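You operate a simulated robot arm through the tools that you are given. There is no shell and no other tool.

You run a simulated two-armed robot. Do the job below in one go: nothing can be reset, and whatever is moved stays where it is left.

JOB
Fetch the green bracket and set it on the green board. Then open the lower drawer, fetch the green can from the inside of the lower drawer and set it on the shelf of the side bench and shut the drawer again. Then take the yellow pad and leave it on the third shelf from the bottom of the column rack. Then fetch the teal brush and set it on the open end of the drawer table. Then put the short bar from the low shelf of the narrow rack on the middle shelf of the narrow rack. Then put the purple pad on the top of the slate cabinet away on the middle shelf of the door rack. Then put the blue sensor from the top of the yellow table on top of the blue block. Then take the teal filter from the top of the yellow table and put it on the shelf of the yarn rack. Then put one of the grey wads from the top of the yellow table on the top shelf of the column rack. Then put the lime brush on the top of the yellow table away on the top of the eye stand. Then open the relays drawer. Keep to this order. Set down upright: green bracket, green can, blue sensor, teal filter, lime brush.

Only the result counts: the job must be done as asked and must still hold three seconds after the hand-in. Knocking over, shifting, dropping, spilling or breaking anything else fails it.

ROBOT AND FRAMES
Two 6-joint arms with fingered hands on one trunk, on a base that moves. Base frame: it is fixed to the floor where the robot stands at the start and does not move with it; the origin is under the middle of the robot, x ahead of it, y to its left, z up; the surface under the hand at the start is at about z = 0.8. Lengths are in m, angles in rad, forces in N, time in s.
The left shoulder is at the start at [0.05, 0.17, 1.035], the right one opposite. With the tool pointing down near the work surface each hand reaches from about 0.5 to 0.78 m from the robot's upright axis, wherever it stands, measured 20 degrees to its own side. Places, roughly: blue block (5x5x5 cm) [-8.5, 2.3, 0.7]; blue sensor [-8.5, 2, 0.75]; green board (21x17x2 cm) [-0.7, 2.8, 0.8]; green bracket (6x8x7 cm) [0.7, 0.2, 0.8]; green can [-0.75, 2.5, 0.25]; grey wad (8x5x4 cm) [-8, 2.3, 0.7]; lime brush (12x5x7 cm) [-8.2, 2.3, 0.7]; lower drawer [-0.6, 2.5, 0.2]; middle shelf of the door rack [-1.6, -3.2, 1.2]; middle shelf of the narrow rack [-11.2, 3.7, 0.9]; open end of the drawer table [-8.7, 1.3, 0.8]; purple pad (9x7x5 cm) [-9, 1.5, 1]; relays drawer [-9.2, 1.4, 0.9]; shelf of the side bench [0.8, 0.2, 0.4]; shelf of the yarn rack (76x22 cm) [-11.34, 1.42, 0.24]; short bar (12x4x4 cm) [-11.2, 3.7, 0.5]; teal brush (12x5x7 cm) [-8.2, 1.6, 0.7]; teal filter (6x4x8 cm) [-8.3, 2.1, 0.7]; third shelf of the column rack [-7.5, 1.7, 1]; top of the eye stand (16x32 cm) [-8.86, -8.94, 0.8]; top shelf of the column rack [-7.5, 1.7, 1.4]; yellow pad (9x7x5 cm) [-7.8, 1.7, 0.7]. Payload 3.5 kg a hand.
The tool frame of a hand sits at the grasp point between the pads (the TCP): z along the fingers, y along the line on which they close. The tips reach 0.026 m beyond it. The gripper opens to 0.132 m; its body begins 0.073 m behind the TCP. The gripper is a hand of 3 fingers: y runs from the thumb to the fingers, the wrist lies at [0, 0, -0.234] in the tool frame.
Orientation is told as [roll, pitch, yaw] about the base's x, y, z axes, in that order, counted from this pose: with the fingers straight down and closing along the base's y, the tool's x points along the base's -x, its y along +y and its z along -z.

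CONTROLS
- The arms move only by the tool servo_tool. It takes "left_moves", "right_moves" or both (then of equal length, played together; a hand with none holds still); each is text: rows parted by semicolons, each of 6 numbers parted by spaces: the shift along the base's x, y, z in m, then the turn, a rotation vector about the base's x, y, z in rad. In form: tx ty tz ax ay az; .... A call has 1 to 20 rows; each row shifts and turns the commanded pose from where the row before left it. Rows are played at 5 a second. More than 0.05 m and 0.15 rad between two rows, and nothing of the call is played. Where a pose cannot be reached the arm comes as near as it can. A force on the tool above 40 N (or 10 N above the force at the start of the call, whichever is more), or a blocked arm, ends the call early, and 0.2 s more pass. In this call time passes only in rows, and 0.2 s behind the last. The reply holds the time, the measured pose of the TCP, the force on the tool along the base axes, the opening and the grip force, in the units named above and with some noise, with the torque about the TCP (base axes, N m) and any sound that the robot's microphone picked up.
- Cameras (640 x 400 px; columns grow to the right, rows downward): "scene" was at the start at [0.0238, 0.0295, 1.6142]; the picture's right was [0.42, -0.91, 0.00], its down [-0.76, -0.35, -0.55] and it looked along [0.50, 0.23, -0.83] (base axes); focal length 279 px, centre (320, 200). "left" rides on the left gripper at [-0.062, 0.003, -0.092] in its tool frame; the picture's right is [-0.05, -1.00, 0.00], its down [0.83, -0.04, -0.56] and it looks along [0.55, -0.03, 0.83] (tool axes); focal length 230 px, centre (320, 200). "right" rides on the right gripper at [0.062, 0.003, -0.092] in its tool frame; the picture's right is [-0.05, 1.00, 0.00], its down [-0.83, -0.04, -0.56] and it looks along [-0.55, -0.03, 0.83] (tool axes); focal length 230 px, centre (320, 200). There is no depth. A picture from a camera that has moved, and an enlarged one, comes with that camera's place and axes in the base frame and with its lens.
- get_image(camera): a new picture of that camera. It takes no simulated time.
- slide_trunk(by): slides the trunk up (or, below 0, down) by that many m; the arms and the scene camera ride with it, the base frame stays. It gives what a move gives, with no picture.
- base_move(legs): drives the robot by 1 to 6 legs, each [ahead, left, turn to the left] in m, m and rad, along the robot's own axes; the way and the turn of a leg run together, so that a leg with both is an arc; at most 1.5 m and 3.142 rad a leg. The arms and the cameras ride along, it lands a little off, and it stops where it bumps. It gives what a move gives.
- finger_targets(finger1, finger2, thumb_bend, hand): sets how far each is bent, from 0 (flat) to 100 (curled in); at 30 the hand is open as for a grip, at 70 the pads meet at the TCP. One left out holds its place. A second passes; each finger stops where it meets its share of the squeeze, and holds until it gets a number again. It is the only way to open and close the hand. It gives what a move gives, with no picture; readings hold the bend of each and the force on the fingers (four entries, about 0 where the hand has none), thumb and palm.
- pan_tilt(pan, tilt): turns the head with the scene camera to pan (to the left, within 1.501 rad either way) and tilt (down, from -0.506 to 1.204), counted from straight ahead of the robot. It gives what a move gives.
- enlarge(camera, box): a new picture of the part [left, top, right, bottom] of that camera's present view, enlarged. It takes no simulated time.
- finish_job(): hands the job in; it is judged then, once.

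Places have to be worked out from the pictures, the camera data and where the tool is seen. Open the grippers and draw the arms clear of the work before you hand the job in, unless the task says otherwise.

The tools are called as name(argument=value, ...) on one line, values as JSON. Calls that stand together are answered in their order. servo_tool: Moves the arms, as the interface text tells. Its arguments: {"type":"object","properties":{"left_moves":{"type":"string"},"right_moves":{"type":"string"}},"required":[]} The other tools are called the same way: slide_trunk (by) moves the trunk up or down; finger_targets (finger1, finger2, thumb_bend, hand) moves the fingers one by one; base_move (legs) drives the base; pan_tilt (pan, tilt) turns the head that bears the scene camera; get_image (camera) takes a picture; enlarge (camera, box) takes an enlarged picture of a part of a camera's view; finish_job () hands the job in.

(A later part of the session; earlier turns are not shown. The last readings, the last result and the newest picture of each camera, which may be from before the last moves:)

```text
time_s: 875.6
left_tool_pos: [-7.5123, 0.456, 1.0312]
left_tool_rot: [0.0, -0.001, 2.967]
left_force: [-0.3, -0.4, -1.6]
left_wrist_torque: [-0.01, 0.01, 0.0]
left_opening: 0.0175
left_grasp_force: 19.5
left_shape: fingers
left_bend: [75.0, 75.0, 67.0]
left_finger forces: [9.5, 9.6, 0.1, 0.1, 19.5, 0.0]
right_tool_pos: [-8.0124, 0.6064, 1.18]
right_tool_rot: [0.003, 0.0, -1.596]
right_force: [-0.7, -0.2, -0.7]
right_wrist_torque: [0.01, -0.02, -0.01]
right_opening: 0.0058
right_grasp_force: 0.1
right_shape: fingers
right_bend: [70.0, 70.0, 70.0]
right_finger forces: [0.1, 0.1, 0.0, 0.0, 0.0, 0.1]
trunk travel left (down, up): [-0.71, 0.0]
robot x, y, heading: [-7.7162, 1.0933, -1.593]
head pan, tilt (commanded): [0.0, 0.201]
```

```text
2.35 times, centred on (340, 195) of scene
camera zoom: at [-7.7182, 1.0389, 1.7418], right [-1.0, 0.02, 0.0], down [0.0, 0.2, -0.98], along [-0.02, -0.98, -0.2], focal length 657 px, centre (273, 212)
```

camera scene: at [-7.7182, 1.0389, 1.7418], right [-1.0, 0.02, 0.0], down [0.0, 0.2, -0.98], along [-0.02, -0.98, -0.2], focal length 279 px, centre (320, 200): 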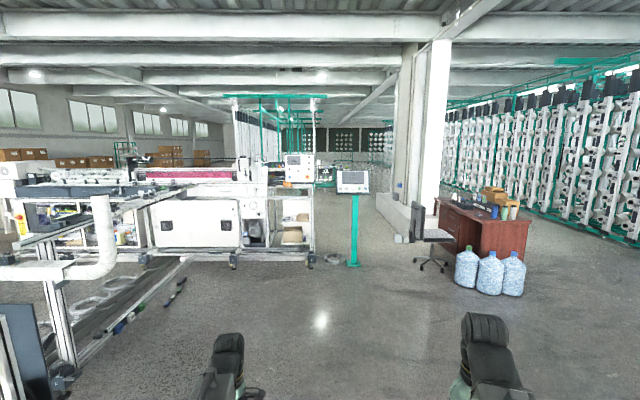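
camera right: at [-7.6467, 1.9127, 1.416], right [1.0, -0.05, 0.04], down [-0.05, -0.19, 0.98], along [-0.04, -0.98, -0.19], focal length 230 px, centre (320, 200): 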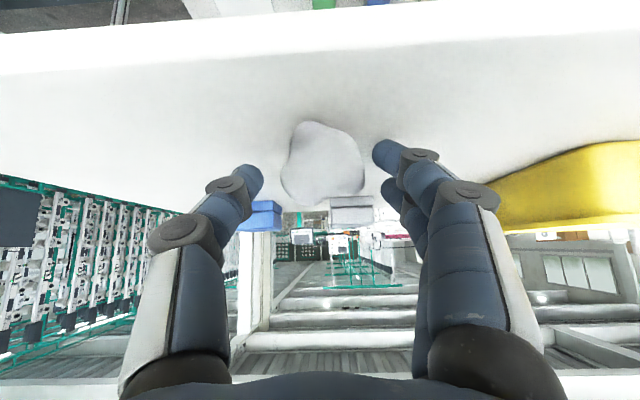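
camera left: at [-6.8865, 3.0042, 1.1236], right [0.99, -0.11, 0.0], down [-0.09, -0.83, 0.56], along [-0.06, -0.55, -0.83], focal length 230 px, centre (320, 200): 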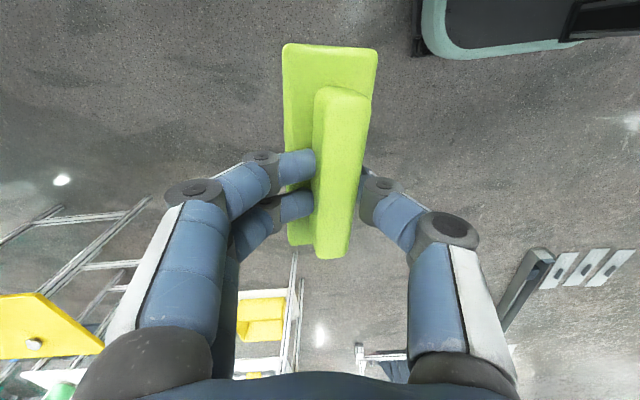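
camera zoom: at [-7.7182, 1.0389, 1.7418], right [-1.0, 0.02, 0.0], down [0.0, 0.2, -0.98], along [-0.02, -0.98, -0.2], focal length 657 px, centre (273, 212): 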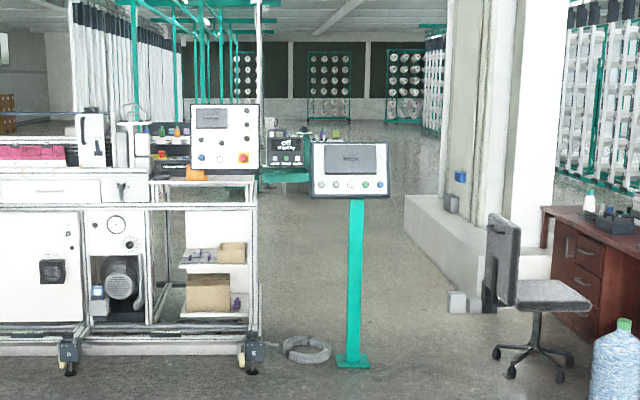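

That passage is too narrow for the robot (console panel and chair back ~0.5 m apart). I'll take the west aisle instead (x≈-12.3), which I have seen is open to the south. First I move down to y≈0.55, turn to face -x and drive west.

base_move(legs=[[0.55, 0, 0], [0, 0, -1.549], [1.3, 0, 0], [1.2, 0, 0]])

pan_tilt(pan=0.2, tilt=0.45)

get_image(camera="scene")

```text
time_s: 894.4
left_tool_pos: [-10.8506, 0.2169, 1.031]
left_tool_rot: [-0.002, -0.002, 1.453]
left_force: [-0.1, -0.1, 0.2]
left_wrist_torque: [-0.04, 0.04, 0.02]
left_opening: 0.017
left_grasp_force: 18.9
left_shape: fingers
left_bend: [75.0, 75.0, 67.0]
left_finger forces: [9.4, 9.6, 0.1, 0.1, 19.1, 0.1]
right_tool_pos: [-10.7286, 0.7268, 1.1807]
right_tool_rot: [0.001, -0.001, -3.111]
right_force: [-0.4, 0.6, -0.2]
right_wrist_torque: [0.0, -0.03, -0.01]
right_opening: 0.0063
right_grasp_force: 0.0
right_shape: fingers
right_bend: [70.0, 70.0, 70.0]
right_finger forces: [0.0, 0.0, 0.0, 0.0, 0.1, 0.0]
trunk travel left (down, up): [-0.71, 0.0]
robot x, y, heading: [-10.2262, 0.4582, -3.101]
head pan, tilt (commanded): [0.0, 0.201]
```

```text
time_s: 895.1
left_tool_pos: [-10.8512, 0.2168, 1.032]
left_tool_rot: [-0.001, 0.001, 1.453]
left_force: [-0.2, -0.3, -1.8]
left_wrist_torque: [0.01, -0.01, -0.02]
left_opening: 0.0168
left_grasp_force: 18.9
left_shape: fingers
left_bend: [75.0, 75.0, 67.0]
left_finger forces: [9.4, 9.5, 0.0, 0.0, 19.3, 0.0]
right_tool_pos: [-10.7297, 0.7264, 1.1806]
right_tool_rot: [0.002, -0.002, -3.11]
right_force: [-0.1, -0.1, -0.1]
right_wrist_torque: [-0.02, 0.0, 0.0]
right_opening: 0.0064
right_grasp_force: 0.0
right_shape: fingers
right_bend: [70.0, 70.0, 70.0]
right_finger forces: [0.0, 0.0, 0.0, 0.1, 0.0, 0.0]
trunk travel left (down, up): [-0.71, 0.0]
robot x, y, heading: [-10.2305, 0.4594, -3.106]
head pan, tilt (commanded): [0.201, 0.45]
```

```text
taken
camera scene: at [-10.2775, 0.4373, 1.7187], right [-0.24, 0.97, 0.0], down [0.42, 0.1, -0.9], along [-0.87, -0.21, -0.43], focal length 279 px, centre (320, 200)
```

scene: 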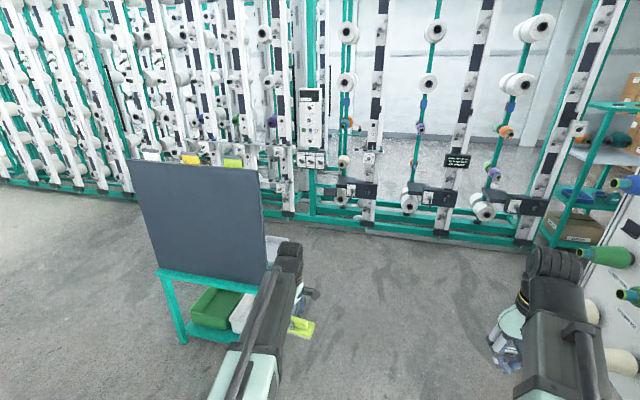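

The route west is clear north of the blackboard table. I shift to y≈0.68, continue west to x≈-11.98 and turn to face south.

base_move(legs=[[0, -0.22, -0.036], [1.0, 0, 0], [0.75, 0, 0]])

get_image(camera="scene")

```text
time_s: 905.2
left_tool_pos: [-12.5839, 0.3947, 1.03]
left_tool_rot: [0.0, 0.0, 1.458]
left_force: [-0.8, 0.2, -0.4]
left_wrist_torque: [0.0, -0.04, 0.03]
left_opening: 0.0169
left_grasp_force: 19.4
left_shape: fingers
left_bend: [75.0, 75.0, 67.0]
left_finger forces: [9.4, 9.5, 0.1, 0.0, 19.2, 0.0]
right_tool_pos: [-12.4649, 0.9055, 1.1799]
right_tool_rot: [0.001, -0.002, -3.105]
right_force: [-0.5, -0.9, 0.7]
right_wrist_torque: [0.0, 0.03, -0.02]
right_opening: 0.0062
right_grasp_force: 0.0
right_shape: fingers
right_bend: [70.0, 70.0, 70.0]
right_finger forces: [0.0, 0.0, 0.0, 0.1, 0.1, 0.0]
trunk travel left (down, up): [-0.71, 0.0]
robot x, y, heading: [-11.9583, 0.6403, -3.089]
head pan, tilt (commanded): [0.201, 0.45]
```

```text
taken
camera scene: at [-12.0119, 0.6187, 1.7186], right [-0.24, 0.97, 0.0], down [0.42, 0.11, -0.9], along [-0.87, -0.22, -0.44], focal length 279 px, centre (320, 200)
```

scene: 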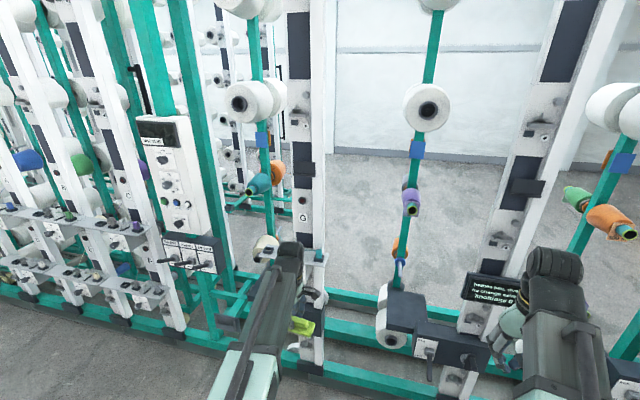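

Both hands clear the creel by a few decimetres. Turning left to face south, then shifting right to the middle of the aisle.

base_move(legs=[[0, 0, 1.518]])

base_move(legs=[[0, -0.34, 0]])

pan_tilt(pan=0.0, tilt=0.3)

get_image(camera="scene")

```text
time_s: 909.3
left_tool_pos: [-11.7375, 0.0083, 1.0307]
left_tool_rot: [0.0, 0.0, 2.996]
left_force: [-0.3, -0.5, -1.5]
left_wrist_torque: [0.0, -0.01, 0.02]
left_opening: 0.0165
left_grasp_force: 19.2
left_shape: fingers
left_bend: [75.0, 75.0, 67.0]
left_finger forces: [9.2, 9.4, 0.1, 0.0, 18.8, 0.1]
right_tool_pos: [-12.2441, 0.1452, 1.1804]
right_tool_rot: [0.002, -0.002, -1.569]
right_force: [-0.1, -0.1, 0.1]
right_wrist_torque: [0.0, 0.04, -0.01]
right_opening: 0.0061
right_grasp_force: 0.1
right_shape: fingers
right_bend: [70.0, 70.0, 70.0]
right_finger forces: [0.0, 0.1, 0.1, 0.0, 0.0, 0.0]
trunk travel left (down, up): [-0.71, 0.0]
robot x, y, heading: [-11.9631, 0.6392, -1.558]
head pan, tilt (commanded): [0.201, 0.45]
```

```text
time_s: 911.5
left_tool_pos: [-12.0809, 0.0065, 1.0325]
left_tool_rot: [-0.001, 0.0, 2.995]
left_force: [-0.8, 0.3, -1.3]
left_wrist_torque: [-0.03, -0.04, 0.01]
left_opening: 0.0166
left_grasp_force: 18.7
left_shape: fingers
left_bend: [75.0, 75.0, 67.0]
left_finger forces: [9.3, 9.4, 0.0, 0.0, 18.9, 0.0]
right_tool_pos: [-12.5875, 0.1423, 1.1801]
right_tool_rot: [0.002, -0.002, -1.569]
right_force: [-1.5, -0.3, -0.7]
right_wrist_torque: [0.05, 0.01, 0.02]
right_opening: 0.006
right_grasp_force: 0.1
right_shape: fingers
right_bend: [70.0, 70.0, 70.0]
right_finger forces: [0.0, 0.0, 0.1, 0.0, 0.0, 0.0]
trunk travel left (down, up): [-0.71, 0.0]
robot x, y, heading: [-12.3024, 0.6343, -1.559]
head pan, tilt (commanded): [0.201, 0.45]
```

```text
time_s: 912.3
left_tool_pos: [-12.08, 0.0057, 1.0307]
left_tool_rot: [-0.001, 0.0, 2.995]
left_force: [-0.1, -0.6, -1.4]
left_wrist_torque: [0.01, 0.01, -0.01]
left_opening: 0.0164
left_grasp_force: 19.1
left_shape: fingers
left_bend: [75.0, 75.0, 67.0]
left_finger forces: [9.3, 9.3, 0.0, 0.0, 19.0, 0.1]
right_tool_pos: [-12.5869, 0.1427, 1.1803]
right_tool_rot: [0.004, -0.002, -1.57]
right_force: [-0.1, 0.9, -0.2]
right_wrist_torque: [-0.03, -0.02, 0.01]
right_opening: 0.006
right_grasp_force: 0.0
right_shape: fingers
right_bend: [70.0, 70.0, 70.0]
right_finger forces: [0.0, 0.0, 0.0, 0.1, 0.1, 0.0]
trunk travel left (down, up): [-0.71, 0.0]
robot x, y, heading: [-12.3046, 0.635, -1.561]
head pan, tilt (commanded): [0.0, 0.3]
```

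```text
taken
camera scene: at [-12.3034, 0.582, 1.7325], right [-1.0, -0.01, 0.0], down [0.0, 0.3, -0.96], along [0.01, -0.95, -0.3], focal length 279 px, centre (320, 200)
```

scene: 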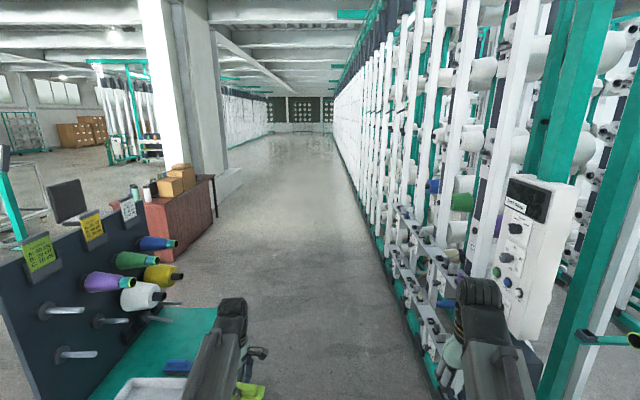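

The aisle is wide and clear. Driving south along it.

base_move(legs=[[1.5, 0, -0.01], [1.5, 0.15, 0], [1.5, 0.15, 0]])

pan_tilt(pan=0.6, tilt=0.25)

get_image(camera="scene")

```text
refused: leg 2 is longer than a leg can be; nothing moved
```

```text
time_s: 913.3
left_tool_pos: [-12.0799, 0.006, 1.0315]
left_tool_rot: [-0.001, 0.0, 2.995]
left_force: [0.3, -0.7, -2.0]
left_wrist_torque: [0.03, -0.01, 0.01]
left_opening: 0.0165
left_grasp_force: 18.4
left_shape: fingers
left_bend: [75.0, 75.0, 67.0]
left_finger forces: [9.3, 9.4, 0.1, 0.0, 18.9, 0.0]
right_tool_pos: [-12.5871, 0.1417, 1.1798]
right_tool_rot: [0.002, -0.003, -1.569]
right_force: [-0.4, -0.5, -0.4]
right_wrist_torque: [0.03, 0.0, -0.02]
right_opening: 0.0059
right_grasp_force: 0.0
right_shape: fingers
right_bend: [70.0, 70.0, 70.0]
right_finger forces: [0.0, 0.1, 0.0, 0.1, 0.0, 0.0]
trunk travel left (down, up): [-0.71, 0.0]
robot x, y, heading: [-12.3057, 0.6341, -1.56]
head pan, tilt (commanded): [0.6, 0.25]
```

```text
taken
camera scene: at [-12.2511, 0.5989, 1.7372], right [-0.82, -0.57, 0.0], down [-0.14, 0.2, -0.97], along [0.56, -0.79, -0.25], focal length 279 px, centre (320, 200)
```

scene: 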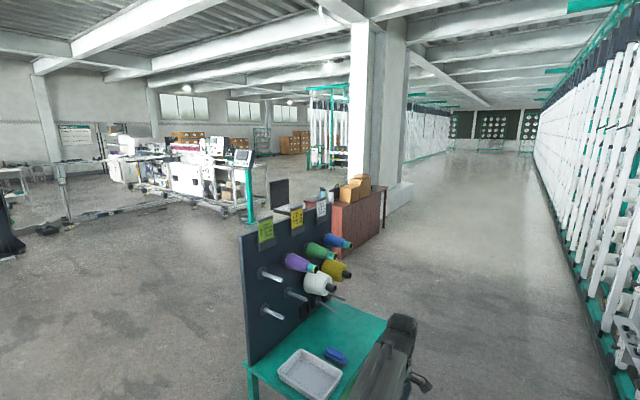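

Leg slightly too long; repeating with shorter legs.

base_move(legs=[[1.45, 0, -0.01], [1.4, 0.15, 0], [1.4, 0.15, 0]])

pan_tilt(pan=0.5, tilt=0.2)

get_image(camera="scene")

```text
time_s: 933.7
left_tool_pos: [-11.8178, -4.2583, 1.0325]
left_tool_rot: [-0.001, 0.0, 2.978]
left_force: [0.0, 0.4, -1.1]
left_wrist_torque: [0.0, 0.02, 0.0]
left_opening: 0.0164
left_grasp_force: 18.4
left_shape: fingers
left_bend: [75.0, 75.0, 67.0]
left_finger forces: [9.2, 9.3, 0.0, 0.0, 18.9, 0.0]
right_tool_pos: [-12.3217, -4.1118, 1.1802]
right_tool_rot: [0.001, 0.0, -1.587]
right_force: [-0.1, -0.3, -0.1]
right_wrist_torque: [0.02, 0.04, -0.01]
right_opening: 0.006
right_grasp_force: 0.0
right_shape: fingers
right_bend: [70.0, 70.0, 70.0]
right_finger forces: [0.0, 0.1, 0.0, 0.0, 0.0, 0.0]
trunk travel left (down, up): [-0.71, 0.0]
robot x, y, heading: [-12.0285, -3.625, -1.576]
head pan, tilt (commanded): [0.6, 0.25]
```

```text
time_s: 934.4
left_tool_pos: [-11.8181, -4.2579, 1.0304]
left_tool_rot: [0.0, -0.001, 2.978]
left_force: [-0.1, 0.0, -0.9]
left_wrist_torque: [0.02, -0.01, 0.04]
left_opening: 0.0166
left_grasp_force: 18.8
left_shape: fingers
left_bend: [75.0, 75.0, 67.0]
left_finger forces: [9.3, 9.4, 0.0, 0.0, 18.9, 0.0]
right_tool_pos: [-12.3211, -4.112, 1.1806]
right_tool_rot: [0.002, -0.003, -1.587]
right_force: [-0.3, 0.5, -0.7]
right_wrist_torque: [0.01, -0.02, 0.0]
right_opening: 0.0063
right_grasp_force: 0.1
right_shape: fingers
right_bend: [70.0, 70.0, 70.0]
right_finger forces: [0.0, 0.0, 0.0, 0.0, 0.0, 0.1]
trunk travel left (down, up): [-0.71, 0.0]
robot x, y, heading: [-12.0299, -3.6243, -1.582]
head pan, tilt (commanded): [0.499, 0.201]
```

```text
taken
camera scene: at [-11.9859, -3.6661, 1.7418], right [-0.88, -0.47, 0.0], down [-0.09, 0.18, -0.98], along [0.46, -0.86, -0.2], focal length 279 px, centre (320, 200)
```

scene: 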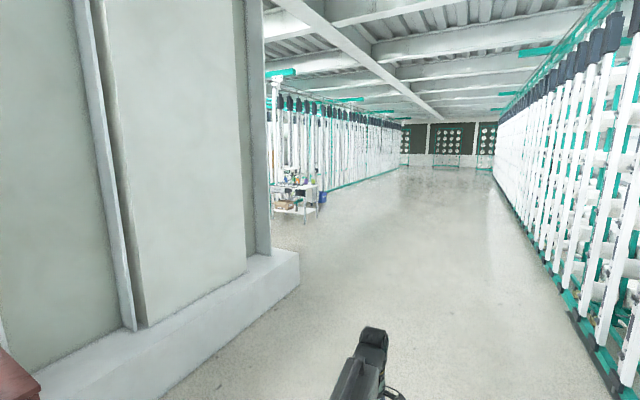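

I see a small stand near (-8.7, -8.8) — the eye stand. Zooming in.

enlarge(camera="scene", box=[250, 140, 350, 240])

```text
4.00 times, centred on (300, 190) of scene
camera zoom: at [-11.9859, -3.6661, 1.7418], right [-0.88, -0.47, 0.0], down [-0.09, 0.18, -0.98], along [0.46, -0.86, -0.2], focal length 1116 px, centre (400, 240)
```

zoom: 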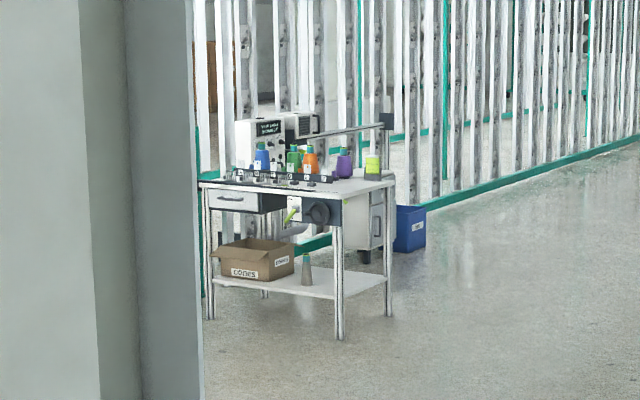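

The stand is a small table with cones near (-8.8, -8.9). I drive further south along the aisle to y≈-7.5.

base_move(legs=[[1.4, 0.25, 0.011], [1.4, 0.25, 0], [1.1, 0.25, 0]])

pan_tilt(pan=0.9, tilt=0.4)

get_image(camera="scene")

```text
time_s: 953.5
left_tool_pos: [-11.2146, -8.1908, 1.0311]
left_tool_rot: [-0.002, -0.001, 2.928]
left_force: [0.5, 0.6, -0.6]
left_wrist_torque: [0.01, 0.0, 0.04]
left_opening: 0.0163
left_grasp_force: 18.6
left_shape: fingers
left_bend: [75.0, 75.0, 67.0]
left_finger forces: [9.4, 9.3, 0.1, 0.0, 19.0, 0.0]
right_tool_pos: [-11.7099, -8.0198, 1.1809]
right_tool_rot: [0.002, -0.001, -1.635]
right_force: [-0.3, -0.7, 0.7]
right_wrist_torque: [0.02, 0.01, 0.01]
right_opening: 0.006
right_grasp_force: 0.0
right_shape: fingers
right_bend: [70.0, 70.0, 70.0]
right_finger forces: [0.0, 0.0, 0.1, 0.0, 0.0, 0.0]
trunk travel left (down, up): [-0.71, 0.0]
robot x, y, heading: [-11.3978, -7.5443, -1.625]
head pan, tilt (commanded): [0.499, 0.201]
```

```text
time_s: 954.4
left_tool_pos: [-11.2154, -8.1903, 1.0314]
left_tool_rot: [0.0, 0.0, 2.928]
left_force: [0.0, -0.2, -0.7]
left_wrist_torque: [-0.01, 0.07, -0.03]
left_opening: 0.0166
left_grasp_force: 19.3
left_shape: fingers
left_bend: [75.0, 75.0, 67.0]
left_finger forces: [9.2, 9.4, 0.0, 0.0, 19.0, 0.0]
right_tool_pos: [-11.711, -8.0195, 1.1804]
right_tool_rot: [0.001, -0.001, -1.635]
right_force: [0.1, -0.4, -0.2]
right_wrist_torque: [-0.03, 0.0, 0.03]
right_opening: 0.006
right_grasp_force: 0.0
right_shape: fingers
right_bend: [70.0, 70.0, 70.0]
right_finger forces: [0.1, 0.1, 0.0, 0.0, 0.0, 0.1]
trunk travel left (down, up): [-0.71, 0.0]
robot x, y, heading: [-11.4, -7.5467, -1.625]
head pan, tilt (commanded): [0.901, 0.4]
```

```text
taken
camera scene: at [-11.3243, -7.5679, 1.7233], right [-0.66, -0.75, 0.0], down [-0.29, 0.26, -0.92], along [0.69, -0.61, -0.39], focal length 279 px, centre (320, 200)
```

scene: 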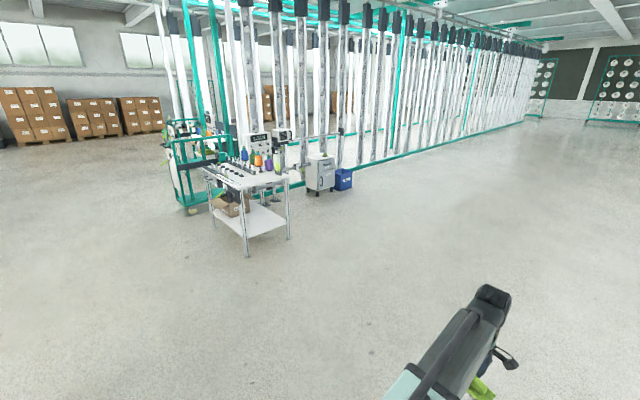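

enlarge(camera="scene", box=[150, 100, 380, 270])

```text
2.35 times, centred on (265, 185) of scene
camera zoom: at [-11.3243, -7.5679, 1.7233], right [-0.66, -0.75, 0.0], down [-0.29, 0.26, -0.92], along [0.69, -0.61, -0.39], focal length 657 px, centre (449, 235)
```

zoom: 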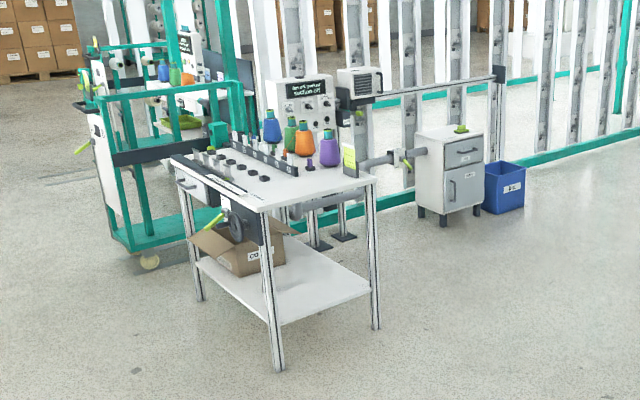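

The eye stand is the white table with cones: x -8.92..-8.05, y -8.65..-9.19; its free top area is the west end around (-8.86, -8.94). I turn to face +x and come closer.

base_move(legs=[[0, 0, 1.625], [0, -1.4, 0], [0.9, 0, 0]])

pan_tilt(pan=0.1, tilt=0.5)

get_image(camera="scene")

```text
time_s: 969.7
left_tool_pos: [-9.8821, -8.7524, 1.0312]
left_tool_rot: [-0.001, 0.0, -1.729]
left_force: [-0.2, -0.6, -1.7]
left_wrist_torque: [0.02, 0.06, -0.02]
left_opening: 0.0162
left_grasp_force: 18.8
left_shape: fingers
left_bend: [75.0, 75.0, 67.0]
left_finger forces: [9.2, 9.2, 0.1, 0.0, 18.7, 0.0]
right_tool_pos: [-10.0252, -9.2568, 1.1805]
right_tool_rot: [0.002, -0.001, -0.008]
right_force: [0.5, -0.2, 0.6]
right_wrist_torque: [0.0, 0.02, -0.02]
right_opening: 0.0062
right_grasp_force: 0.1
right_shape: fingers
right_bend: [70.0, 70.0, 70.0]
right_finger forces: [0.1, 0.0, 0.1, 0.1, 0.1, 0.1]
trunk travel left (down, up): [-0.71, 0.0]
robot x, y, heading: [-10.5154, -8.9661, -0.003]
head pan, tilt (commanded): [0.901, 0.4]
```

```text
time_s: 970.8
left_tool_pos: [-9.8825, -8.7531, 1.0305]
left_tool_rot: [-0.003, 0.0, -1.729]
left_force: [-0.8, 0.7, -1.2]
left_wrist_torque: [-0.01, -0.01, 0.02]
left_opening: 0.0158
left_grasp_force: 18.9
left_shape: fingers
left_bend: [75.0, 75.0, 67.0]
left_finger forces: [9.2, 9.2, 0.0, 0.0, 18.7, 0.0]
right_tool_pos: [-10.0267, -9.2596, 1.1796]
right_tool_rot: [0.003, -0.002, -0.009]
right_force: [0.5, -0.4, 0.5]
right_wrist_torque: [0.02, -0.03, 0.01]
right_opening: 0.006
right_grasp_force: 0.1
right_shape: fingers
right_bend: [70.0, 70.0, 70.0]
right_finger forces: [0.0, 0.1, 0.0, 0.2, 0.0, 0.0]
trunk travel left (down, up): [-0.71, 0.0]
robot x, y, heading: [-10.5146, -8.9671, -0.001]
head pan, tilt (commanded): [0.099, 0.499]
```

```text
taken
camera scene: at [-10.4656, -8.9608, 1.7141], right [0.1, -0.99, 0.0], down [-0.48, -0.05, -0.88], along [0.87, 0.09, -0.48], focal length 279 px, centre (320, 200)
```

scene: 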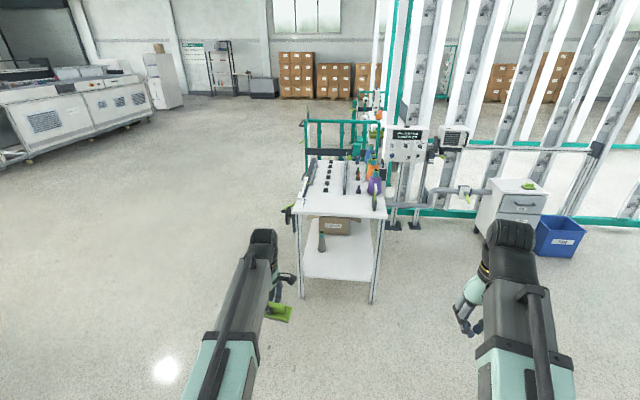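

enlarge(camera="scene", box=[270, 130, 420, 260])

```text
3.08 times, centred on (345, 195) of scene
camera zoom: at [-10.4656, -8.9608, 1.7141], right [0.1, -0.99, 0.0], down [-0.48, -0.05, -0.88], along [0.87, 0.09, -0.48], focal length 859 px, centre (243, 215)
```

zoom: 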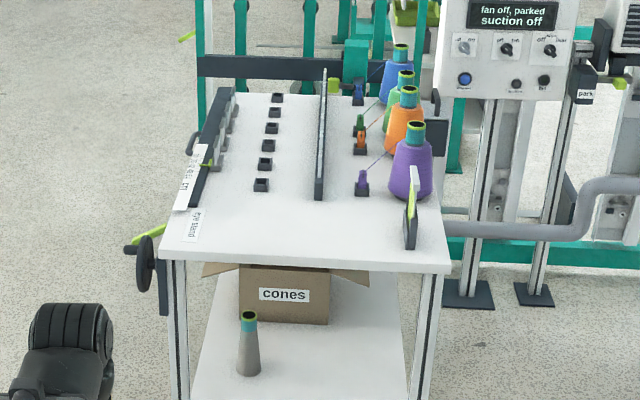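

Labelled "eye stand" indeed; its free area is about x -8.97..-8.72, y -9.12..-8.72. I'll set the brush along y at about (-8.86, -8.93). Driving closer.

base_move(legs=[[0, -0.175, 0], [0.75, 0, 0]])

servo_tool(left_moves="0 0 0 0 0 0.08;0 0 0 0 0 0.078")

get_image(camera="scene")

get_image(camera="left")

```text
time_s: 976.0
left_tool_pos: [-9.1323, -8.9414, 1.0308]
left_tool_rot: [-0.001, 0.001, -1.739]
left_force: [0.0, 0.6, -0.7]
left_wrist_torque: [0.01, 0.04, 0.0]
left_opening: 0.016
left_grasp_force: 18.8
left_shape: fingers
left_bend: [75.0, 75.0, 67.0]
left_finger forces: [9.3, 9.3, 0.0, 0.0, 18.7, 0.0]
right_tool_pos: [-9.2792, -9.446, 1.1804]
right_tool_rot: [0.001, -0.001, -0.02]
right_force: [-0.3, -0.4, 0.3]
right_wrist_torque: [-0.01, -0.01, 0.0]
right_opening: 0.0062
right_grasp_force: 0.1
right_shape: fingers
right_bend: [70.0, 70.0, 70.0]
right_finger forces: [0.1, 0.0, 0.0, 0.0, 0.0, 0.0]
trunk travel left (down, up): [-0.71, 0.0]
robot x, y, heading: [-9.7661, -9.1546, -0.012]
head pan, tilt (commanded): [0.099, 0.499]
```

```text
time_s: 976.6
left_tool_pos: [-9.1333, -8.9423, 1.0308]
left_tool_rot: [-0.001, -0.001, -1.58]
left_force: [0.6, 0.0, 0.0]
left_wrist_torque: [0.02, -0.03, 0.01]
left_opening: 0.0162
left_grasp_force: 18.8
left_shape: fingers
left_bend: [75.0, 75.0, 67.0]
left_finger forces: [9.2, 9.3, 0.0, 0.1, 18.6, 0.0]
right_tool_pos: [-9.2809, -9.4451, 1.1796]
right_tool_rot: [0.0, -0.001, -0.019]
right_force: [0.1, 0.2, -1.1]
right_wrist_torque: [-0.04, 0.01, -0.03]
right_opening: 0.006
right_grasp_force: 0.0
right_shape: fingers
right_bend: [70.0, 70.0, 70.0]
right_finger forces: [0.1, 0.0, 0.0, 0.0, 0.0, 0.0]
trunk travel left (down, up): [-0.71, 0.0]
robot x, y, heading: [-9.7687, -9.157, -0.01]
head pan, tilt (commanded): [0.099, 0.499]
```

```text
taken
camera scene: at [-9.7171, -9.1439, 1.7141], right [0.09, -1.0, 0.0], down [-0.48, -0.04, -0.88], along [0.87, 0.08, -0.48], focal length 279 px, centre (320, 200)
```

scene: 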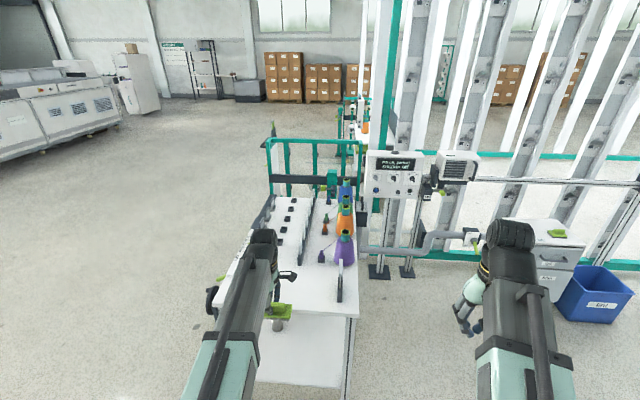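

```text
taken
camera left: at [-9.1296, -9.0045, 1.1233], right [-1.0, -0.04, 0.0], down [-0.04, 0.83, 0.56], along [-0.02, 0.55, -0.83], focal length 230 px, centre (320, 200)
```

left: 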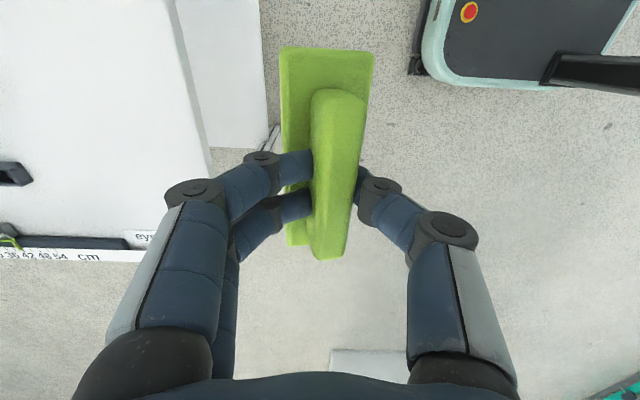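

Moving forward 0.27 m to bring the brush above the free area.

base_move(legs=[[0.272, 0, 0.01]])

get_image(camera="left")

get_image(camera="scene")

```text
time_s: 978.5
left_tool_pos: [-8.8599, -8.9431, 1.0308]
left_tool_rot: [-0.002, 0.0, -1.579]
left_force: [0.3, 0.1, -1.2]
left_wrist_torque: [0.0, 0.04, -0.03]
left_opening: 0.0163
left_grasp_force: 18.5
left_shape: fingers
left_bend: [75.0, 75.0, 67.0]
left_finger forces: [9.2, 9.3, 0.0, 0.1, 18.8, 0.0]
right_tool_pos: [-9.0065, -9.4455, 1.1801]
right_tool_rot: [0.001, -0.002, -0.015]
right_force: [0.7, 0.4, 0.6]
right_wrist_torque: [0.01, -0.01, -0.03]
right_opening: 0.0062
right_grasp_force: 0.1
right_shape: fingers
right_bend: [70.0, 70.0, 70.0]
right_finger forces: [0.0, 0.0, 0.0, 0.0, 0.0, 0.0]
trunk travel left (down, up): [-0.71, 0.0]
robot x, y, heading: [-9.4937, -9.153, -0.011]
head pan, tilt (commanded): [0.099, 0.499]
```

```text
taken
camera left: at [-8.8572, -9.0048, 1.1225], right [-1.0, -0.04, 0.0], down [-0.04, 0.83, 0.56], along [-0.03, 0.55, -0.83], focal length 230 px, centre (320, 200)
```

left: 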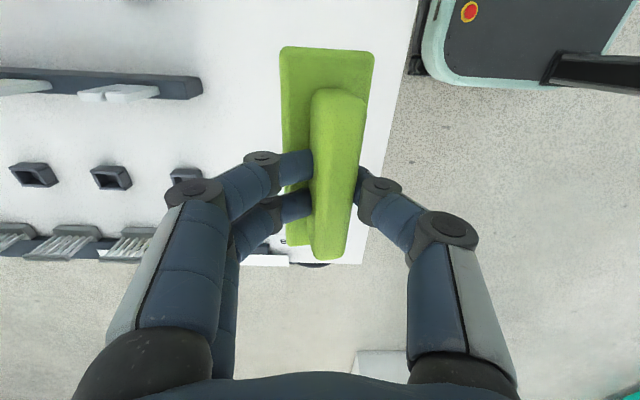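

```text
taken
camera scene: at [-9.4436, -9.1461, 1.7141], right [0.09, -1.0, 0.0], down [-0.48, -0.04, -0.88], along [0.87, 0.08, -0.48], focal length 279 px, centre (320, 200)
```

scene: 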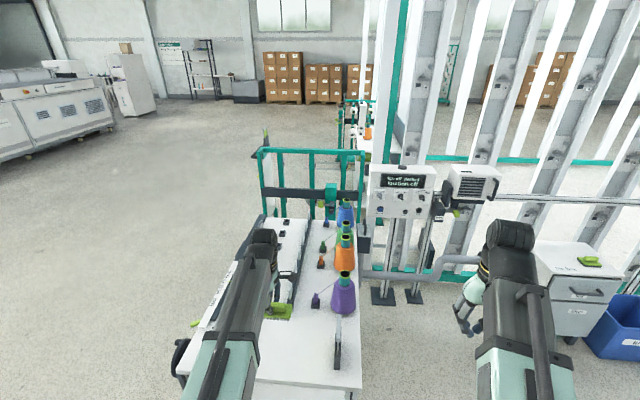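

Brush is above the free area: 8 cm from the west edge and 11 cm from the divider. Lowering.

servo_tool(left_moves="0 0 -0.04 0 0 0;0 0 -0.04 0 0 0;0 0 -0.03 0 0 0;0 0 -0.015 0 0 0")

get_image(camera="left")

```text
time_s: 979.5
left_tool_pos: [-8.8609, -8.9418, 0.905]
left_tool_rot: [0.0, -0.001, -1.577]
left_force: [0.4, 0.2, -1.7]
left_wrist_torque: [0.01, 0.0, -0.02]
left_opening: 0.0158
left_grasp_force: 18.1
left_shape: fingers
left_bend: [75.0, 75.0, 67.0]
left_finger forces: [9.2, 9.2, 0.0, 0.1, 18.7, 0.0]
right_tool_pos: [-9.0083, -9.4465, 1.1816]
right_tool_rot: [0.002, -0.003, -0.017]
right_force: [-0.6, 0.1, -0.3]
right_wrist_torque: [-0.02, -0.01, 0.0]
right_opening: 0.0061
right_grasp_force: 0.0
right_shape: fingers
right_bend: [70.0, 70.0, 70.0]
right_finger forces: [0.0, 0.0, 0.0, 0.0, 0.0, 0.1]
trunk travel left (down, up): [-0.71, 0.0]
robot x, y, heading: [-9.4966, -9.1554, -0.004]
head pan, tilt (commanded): [0.099, 0.499]
```

```text
taken
camera left: at [-8.8566, -9.0041, 0.9976], right [-1.0, -0.05, 0.0], down [-0.04, 0.83, 0.56], along [-0.03, 0.55, -0.83], focal length 230 px, centre (320, 200)
```

left: 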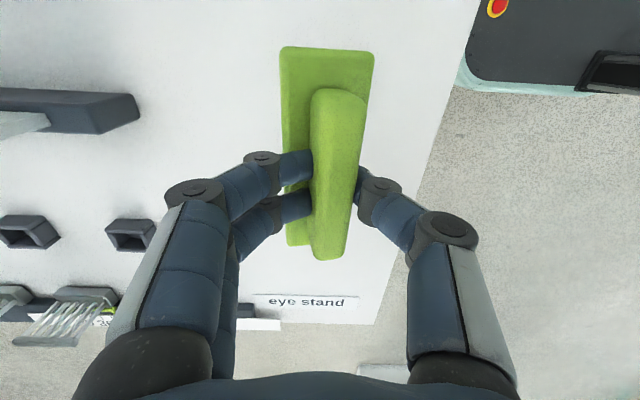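

Clear area below. Lowering in finer steps until contact.

servo_tool(left_moves="0 0 -0.01 0 0 0;0 0 -0.008 0 0 0;0 0 -0.006 0 0 0")

servo_tool(left_moves="0 0 -0.004 0 0 0;0 0 -0.004 0 0 0")

```text
time_s: 980.3
left_tool_pos: [-8.8613, -8.9425, 0.8814]
left_tool_rot: [-0.001, -0.001, -1.576]
left_force: [-1.1, 0.5, -1.9]
left_wrist_torque: [-0.01, 0.01, 0.03]
left_opening: 0.0159
left_grasp_force: 18.7
left_shape: fingers
left_bend: [75.0, 75.0, 67.0]
left_finger forces: [9.3, 9.2, 0.0, 0.0, 18.7, 0.0]
right_tool_pos: [-9.0072, -9.4463, 1.1807]
right_tool_rot: [0.002, -0.002, -0.015]
right_force: [0.3, 0.1, -0.1]
right_wrist_torque: [0.0, -0.01, -0.02]
right_opening: 0.0062
right_grasp_force: 0.0
right_shape: fingers
right_bend: [70.0, 70.0, 70.0]
right_finger forces: [0.0, 0.0, 0.0, 0.0, 0.0, 0.1]
trunk travel left (down, up): [-0.71, 0.0]
robot x, y, heading: [-9.4983, -9.154, -0.008]
head pan, tilt (commanded): [0.099, 0.499]
```

```text
time_s: 980.9
left_tool_pos: [-8.8625, -8.9439, 0.8726]
left_tool_rot: [-0.001, 0.001, -1.577]
left_force: [0.0, 0.5, -1.0]
left_wrist_torque: [0.02, 0.01, 0.03]
left_opening: 0.016
left_grasp_force: 18.7
left_shape: fingers
left_bend: [75.0, 75.0, 67.0]
left_finger forces: [9.2, 9.2, 0.1, 0.0, 18.7, 0.1]
right_tool_pos: [-9.0085, -9.4455, 1.1821]
right_tool_rot: [0.001, -0.001, -0.015]
right_force: [0.3, -0.9, -0.4]
right_wrist_torque: [-0.01, -0.01, 0.02]
right_opening: 0.0062
right_grasp_force: 0.2
right_shape: fingers
right_bend: [70.0, 70.0, 70.0]
right_finger forces: [0.0, 0.0, 0.0, 0.1, 0.1, 0.1]
trunk travel left (down, up): [-0.71, 0.0]
robot x, y, heading: [-9.4942, -9.1558, -0.003]
head pan, tilt (commanded): [0.099, 0.499]
```

Not yet; two more millimetre-scale steps.

servo_tool(left_moves="0 0 -0.003 0 0 0;0 0 -0.003 0 0 0")

servo_tool(left_moves="0 0 -0.003 0 0 0")

```text
time_s: 981.5
left_tool_pos: [-8.8621, -8.943, 0.8689]
left_tool_rot: [-0.001, 0.001, -1.577]
left_force: [0.1, -0.9, -0.6]
left_wrist_torque: [0.01, -0.03, 0.01]
left_opening: 0.0159
left_grasp_force: 18.6
left_shape: fingers
left_bend: [75.0, 75.0, 67.0]
left_finger forces: [9.3, 9.2, 0.0, 0.0, 18.7, 0.0]
right_tool_pos: [-9.0081, -9.4471, 1.1808]
right_tool_rot: [0.002, 0.0, -0.017]
right_force: [0.3, 0.3, -0.1]
right_wrist_torque: [-0.04, 0.0, 0.01]
right_opening: 0.006
right_grasp_force: 0.0
right_shape: fingers
right_bend: [70.0, 70.0, 70.0]
right_finger forces: [0.0, 0.0, 0.0, 0.1, 0.0, 0.0]
trunk travel left (down, up): [-0.71, 0.0]
robot x, y, heading: [-9.4914, -9.1542, -0.001]
head pan, tilt (commanded): [0.099, 0.499]
```

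```text
time_s: 981.9
left_tool_pos: [-8.8607, -8.9433, 0.8668]
left_tool_rot: [0.0, -0.001, -1.579]
left_force: [1.8, -1.4, 10.3]
left_wrist_torque: [0.0, 0.01, -0.03]
left_opening: 0.0159
left_grasp_force: 22.1
left_shape: fingers
left_bend: [75.0, 75.0, 67.0]
left_finger forces: [12.1, 11.9, 0.1, 0.0, 19.8, 0.1]
right_tool_pos: [-9.0096, -9.4475, 1.1794]
right_tool_rot: [0.001, -0.004, -0.017]
right_force: [0.8, 0.5, -0.5]
right_wrist_torque: [0.01, 0.02, 0.01]
right_opening: 0.0059
right_grasp_force: 0.1
right_shape: fingers
right_bend: [70.0, 70.0, 70.0]
right_finger forces: [0.0, 0.0, 0.1, 0.1, 0.0, 0.0]
trunk travel left (down, up): [-0.71, 0.0]
robot x, y, heading: [-9.4937, -9.1547, -0.006]
head pan, tilt (commanded): [0.099, 0.499]
```

Contact (10 N). Easing 2 mm and opening the hand.

servo_tool(left_moves="0 0 0.002 0 0 0")

finger_targets(hand="left", finger1=56, finger2=56, thumb_bend=48)

get_image(camera="left")

```text
time_s: 982.3
left_tool_pos: [-8.862, -8.9412, 0.867]
left_tool_rot: [-0.002, 0.0, -1.578]
left_force: [1.8, 0.1, 3.7]
left_wrist_torque: [-0.01, -0.02, -0.01]
left_opening: 0.016
left_grasp_force: 20.6
left_shape: fingers
left_bend: [75.0, 75.0, 67.0]
left_finger forces: [11.2, 11.2, 0.1, 0.0, 20.2, 0.0]
right_tool_pos: [-9.0084, -9.4469, 1.1801]
right_tool_rot: [0.003, -0.001, -0.016]
right_force: [0.2, 0.1, -1.2]
right_wrist_torque: [-0.02, 0.0, -0.02]
right_opening: 0.0059
right_grasp_force: 0.0
right_shape: fingers
right_bend: [70.0, 70.0, 70.0]
right_finger forces: [0.0, 0.0, 0.0, 0.0, 0.1, 0.0]
trunk travel left (down, up): [-0.71, 0.0]
robot x, y, heading: [-9.4952, -9.1567, -0.007]
head pan, tilt (commanded): [0.099, 0.499]
```

```text
time_s: 983.3
left_tool_pos: [-8.8611, -8.9408, 0.8668]
left_tool_rot: [0.001, 0.0, -1.579]
left_force: [-0.9, 0.1, 0.8]
left_wrist_torque: [-0.06, 0.0, 0.04]
left_opening: 0.0605
left_grasp_force: 0.1
left_shape: fingers
left_bend: [56.0, 56.0, 48.0]
left_finger forces: [0.0, 0.0, 0.0, 0.1, 0.0, 0.1]
right_tool_pos: [-9.0078, -9.4461, 1.1799]
right_tool_rot: [0.004, -0.001, -0.017]
right_force: [-0.3, -0.1, 0.3]
right_wrist_torque: [0.0, 0.03, 0.02]
right_opening: 0.0062
right_grasp_force: 0.0
right_shape: fingers
right_bend: [70.0, 70.0, 70.0]
right_finger forces: [0.0, 0.1, 0.0, 0.1, 0.0, 0.0]
trunk travel left (down, up): [-0.71, 0.0]
robot x, y, heading: [-9.4944, -9.1571, -0.004]
head pan, tilt (commanded): [0.099, 0.499]
```

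```text
taken
camera left: at [-8.8587, -9.0042, 0.9595], right [-1.0, -0.05, 0.0], down [-0.04, 0.83, 0.56], along [-0.03, 0.55, -0.83], focal length 230 px, centre (320, 200)
```

left: 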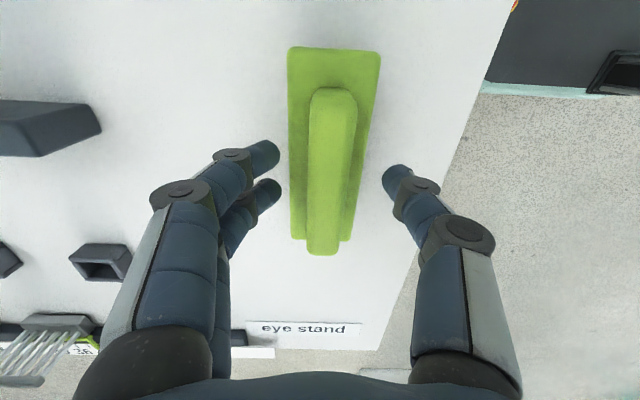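

The lime brush stands on the eye stand. Raising the hand clear and backing away.

servo_tool(left_moves="0 0 0.02 0 0 0;0 0 0.04 0 0 0;0 0 0.045 0 0 0;0 0 0.045 0 0 0;0 0 0.045 0 0 0")

get_image(camera="left")

base_move(legs=[[-1.0, 0, 0]])

get_image(camera="scene")

```text
time_s: 984.5
left_tool_pos: [-8.8631, -8.9434, 1.0627]
left_tool_rot: [-0.003, 0.0, -1.576]
left_force: [-0.6, 1.2, -0.5]
left_wrist_torque: [-0.01, 0.02, -0.01]
left_opening: 0.0605
left_grasp_force: 0.1
left_shape: fingers
left_bend: [56.0, 56.0, 48.0]
left_finger forces: [0.0, 0.0, 0.1, 0.0, 0.0, 0.0]
right_tool_pos: [-9.0084, -9.446, 1.1803]
right_tool_rot: [0.002, -0.004, -0.014]
right_force: [0.0, 0.2, -0.6]
right_wrist_torque: [-0.03, 0.0, 0.01]
right_opening: 0.0061
right_grasp_force: 0.1
right_shape: fingers
right_bend: [70.0, 70.0, 70.0]
right_finger forces: [0.0, 0.0, 0.1, 0.0, 0.1, 0.0]
trunk travel left (down, up): [-0.71, 0.0]
robot x, y, heading: [-9.495, -9.1525, -0.011]
head pan, tilt (commanded): [0.099, 0.499]
```

```text
taken
camera left: at [-8.8594, -9.0051, 1.1546], right [-1.0, -0.04, 0.0], down [-0.04, 0.83, 0.56], along [-0.03, 0.55, -0.83], focal length 230 px, centre (320, 200)
```

left: 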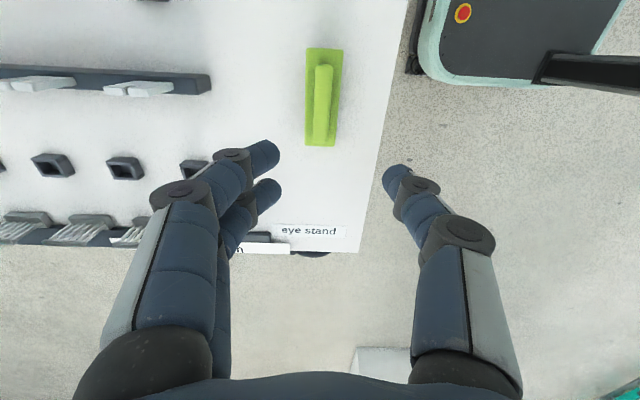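

```text
time_s: 989.7
left_tool_pos: [-9.8638, -8.9346, 1.0618]
left_tool_rot: [0.0, 0.001, -1.566]
left_force: [-0.4, 0.0, 0.5]
left_wrist_torque: [0.0, -0.02, 0.0]
left_opening: 0.0608
left_grasp_force: 0.0
left_shape: fingers
left_bend: [56.0, 56.0, 48.0]
left_finger forces: [0.0, 0.0, 0.0, 0.0, 0.0, 0.1]
right_tool_pos: [-10.0031, -9.438, 1.1818]
right_tool_rot: [0.002, -0.004, -0.004]
right_force: [0.1, 0.0, 0.1]
right_wrist_torque: [-0.01, -0.02, 0.03]
right_opening: 0.0063
right_grasp_force: 0.2
right_shape: fingers
right_bend: [70.0, 70.0, 70.0]
right_finger forces: [0.0, 0.0, 0.0, 0.0, 0.0, 0.0]
trunk travel left (down, up): [-0.71, 0.0]
robot x, y, heading: [-10.492, -9.1535, 0.004]
head pan, tilt (commanded): [0.099, 0.499]
```

```text
taken
camera scene: at [-10.4438, -9.144, 1.7142], right [0.1, -0.99, 0.0], down [-0.48, -0.05, -0.88], along [0.87, 0.09, -0.48], focal length 279 px, centre (320, 200)
```

scene: 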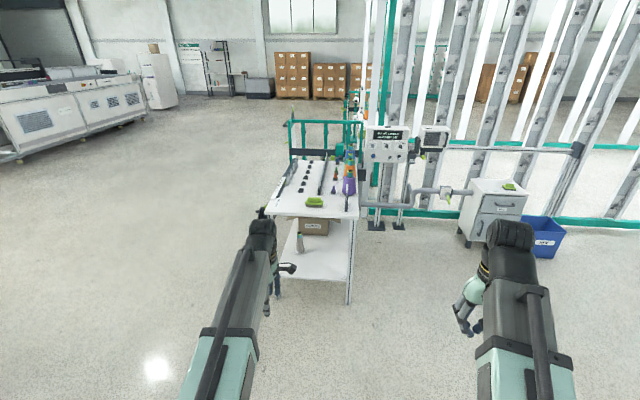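

The lime brush stands upright on the eye stand. Now back to the slate cabinet for the relays drawer: turning north and driving up the aisle.

base_move(legs=[[0, 0, 1.567], [0, 0.9, 0], [1.45, 0, 0], [1.45, 0, 0], [1.45, 0, 0], [1.3, 0, 0]])

pan_tilt(pan=-0.4, tilt=0.35)

get_image(camera="scene")

```text
time_s: 1024.8
left_tool_pos: [-12.0283, -2.9617, 1.0613]
left_tool_rot: [-0.002, 0.0, 0.096]
left_force: [0.2, 0.7, 0.2]
left_wrist_torque: [-0.02, 0.01, 0.03]
left_opening: 0.0606
left_grasp_force: 0.0
left_shape: fingers
left_bend: [56.0, 56.0, 48.0]
left_finger forces: [0.0, 0.1, 0.0, 0.0, 0.0, 0.0]
right_tool_pos: [-11.5137, -3.0568, 1.1802]
right_tool_rot: [0.001, -0.001, 1.657]
right_force: [0.6, 0.8, -0.3]
right_wrist_torque: [-0.02, 0.01, 0.01]
right_opening: 0.006
right_grasp_force: 0.0
right_shape: fingers
right_bend: [70.0, 70.0, 70.0]
right_finger forces: [0.0, 0.0, 0.0, 0.0, 0.0, 0.0]
trunk travel left (down, up): [-0.71, 0.0]
robot x, y, heading: [-11.7504, -3.572, 1.661]
head pan, tilt (commanded): [0.099, 0.499]
```

```text
time_s: 1025.8
left_tool_pos: [-12.0285, -2.9641, 1.0612]
left_tool_rot: [-0.002, 0.001, 0.094]
left_force: [0.1, 0.2, -0.3]
left_wrist_torque: [0.0, 0.03, 0.01]
left_opening: 0.0604
left_grasp_force: 0.0
left_shape: fingers
left_bend: [56.0, 56.0, 48.0]
left_finger forces: [0.0, 0.0, 0.1, 0.0, 0.0, 0.1]
right_tool_pos: [-11.5141, -3.0563, 1.1823]
right_tool_rot: [0.002, -0.001, 1.656]
right_force: [-0.4, 0.0, -0.8]
right_wrist_torque: [-0.01, 0.0, 0.0]
right_opening: 0.0059
right_grasp_force: 0.2
right_shape: fingers
right_bend: [70.0, 70.0, 70.0]
right_finger forces: [0.1, 0.1, 0.0, 0.1, 0.0, 0.1]
trunk travel left (down, up): [-0.71, 0.0]
robot x, y, heading: [-11.7517, -3.5719, 1.669]
head pan, tilt (commanded): [-0.4, 0.351]
```

```text
taken
camera scene: at [-11.7217, -3.523, 1.7278], right [0.95, -0.3, 0.0], down [-0.1, -0.33, -0.94], along [0.28, 0.9, -0.34], focal length 279 px, centre (320, 200)
```

scene: 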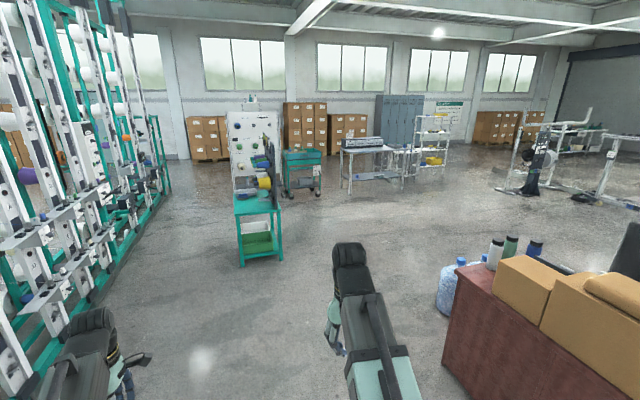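

The drawer table is visible ahead-right. I correct the heading and go round between the blackboard table and the desk.

base_move(legs=[[0, 0, -0.098], [1.4, -0.1, 0], [0.82, -1.15, 0]])

pan_tilt(pan=-0.3, tilt=0.4)

get_image(camera="scene")

```text
time_s: 1039.9
left_tool_pos: [-10.7218, -0.7376, 1.0612]
left_tool_rot: [-0.002, 0.001, 0.007]
left_force: [-0.5, 0.9, -0.1]
left_wrist_torque: [-0.02, 0.02, 0.02]
left_opening: 0.0608
left_grasp_force: 0.0
left_shape: fingers
left_bend: [56.0, 56.0, 48.0]
left_finger forces: [0.0, 0.0, 0.1, 0.0, 0.0, 0.0]
right_tool_pos: [-10.2168, -0.8748, 1.1814]
right_tool_rot: [0.001, -0.003, 1.567]
right_force: [-0.6, 0.1, 0.5]
right_wrist_torque: [-0.02, -0.03, 0.0]
right_opening: 0.0061
right_grasp_force: 0.1
right_shape: fingers
right_bend: [70.0, 70.0, 70.0]
right_finger forces: [0.1, 0.0, 0.1, 0.0, 0.0, 0.0]
trunk travel left (down, up): [-0.71, 0.0]
robot x, y, heading: [-10.5001, -1.3688, 1.582]
head pan, tilt (commanded): [-0.4, 0.351]
```

```text
time_s: 1040.5
left_tool_pos: [-10.7223, -0.7378, 1.0621]
left_tool_rot: [0.002, 0.002, 0.008]
left_force: [0.0, 0.3, -0.4]
left_wrist_torque: [0.0, 0.01, -0.01]
left_opening: 0.061
left_grasp_force: 0.1
left_shape: fingers
left_bend: [56.0, 56.0, 48.0]
left_finger forces: [0.0, 0.0, 0.0, 0.0, 0.0, 0.1]
right_tool_pos: [-10.2163, -0.8759, 1.1809]
right_tool_rot: [0.002, -0.002, 1.568]
right_force: [-0.4, 0.0, 0.2]
right_wrist_torque: [0.02, 0.02, 0.03]
right_opening: 0.006
right_grasp_force: 0.0
right_shape: fingers
right_bend: [70.0, 70.0, 70.0]
right_finger forces: [0.0, 0.0, 0.0, 0.0, 0.1, 0.1]
trunk travel left (down, up): [-0.71, 0.0]
robot x, y, heading: [-10.5067, -1.3676, 1.571]
head pan, tilt (commanded): [-0.3, 0.4]
```

```text
taken
camera scene: at [-10.4748, -1.3196, 1.7233], right [0.96, -0.29, 0.0], down [-0.11, -0.37, -0.92], along [0.27, 0.88, -0.39], focal length 279 px, centre (320, 200)
```

scene: 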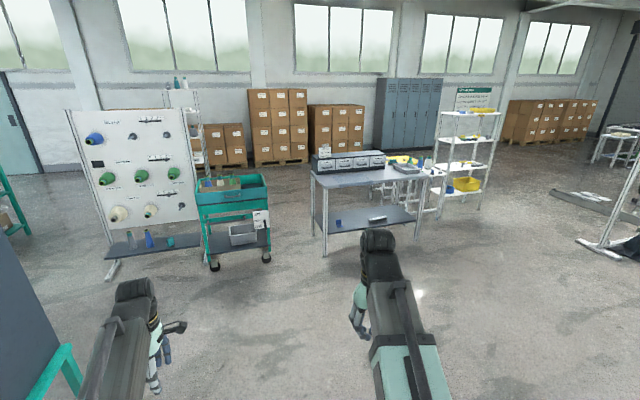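

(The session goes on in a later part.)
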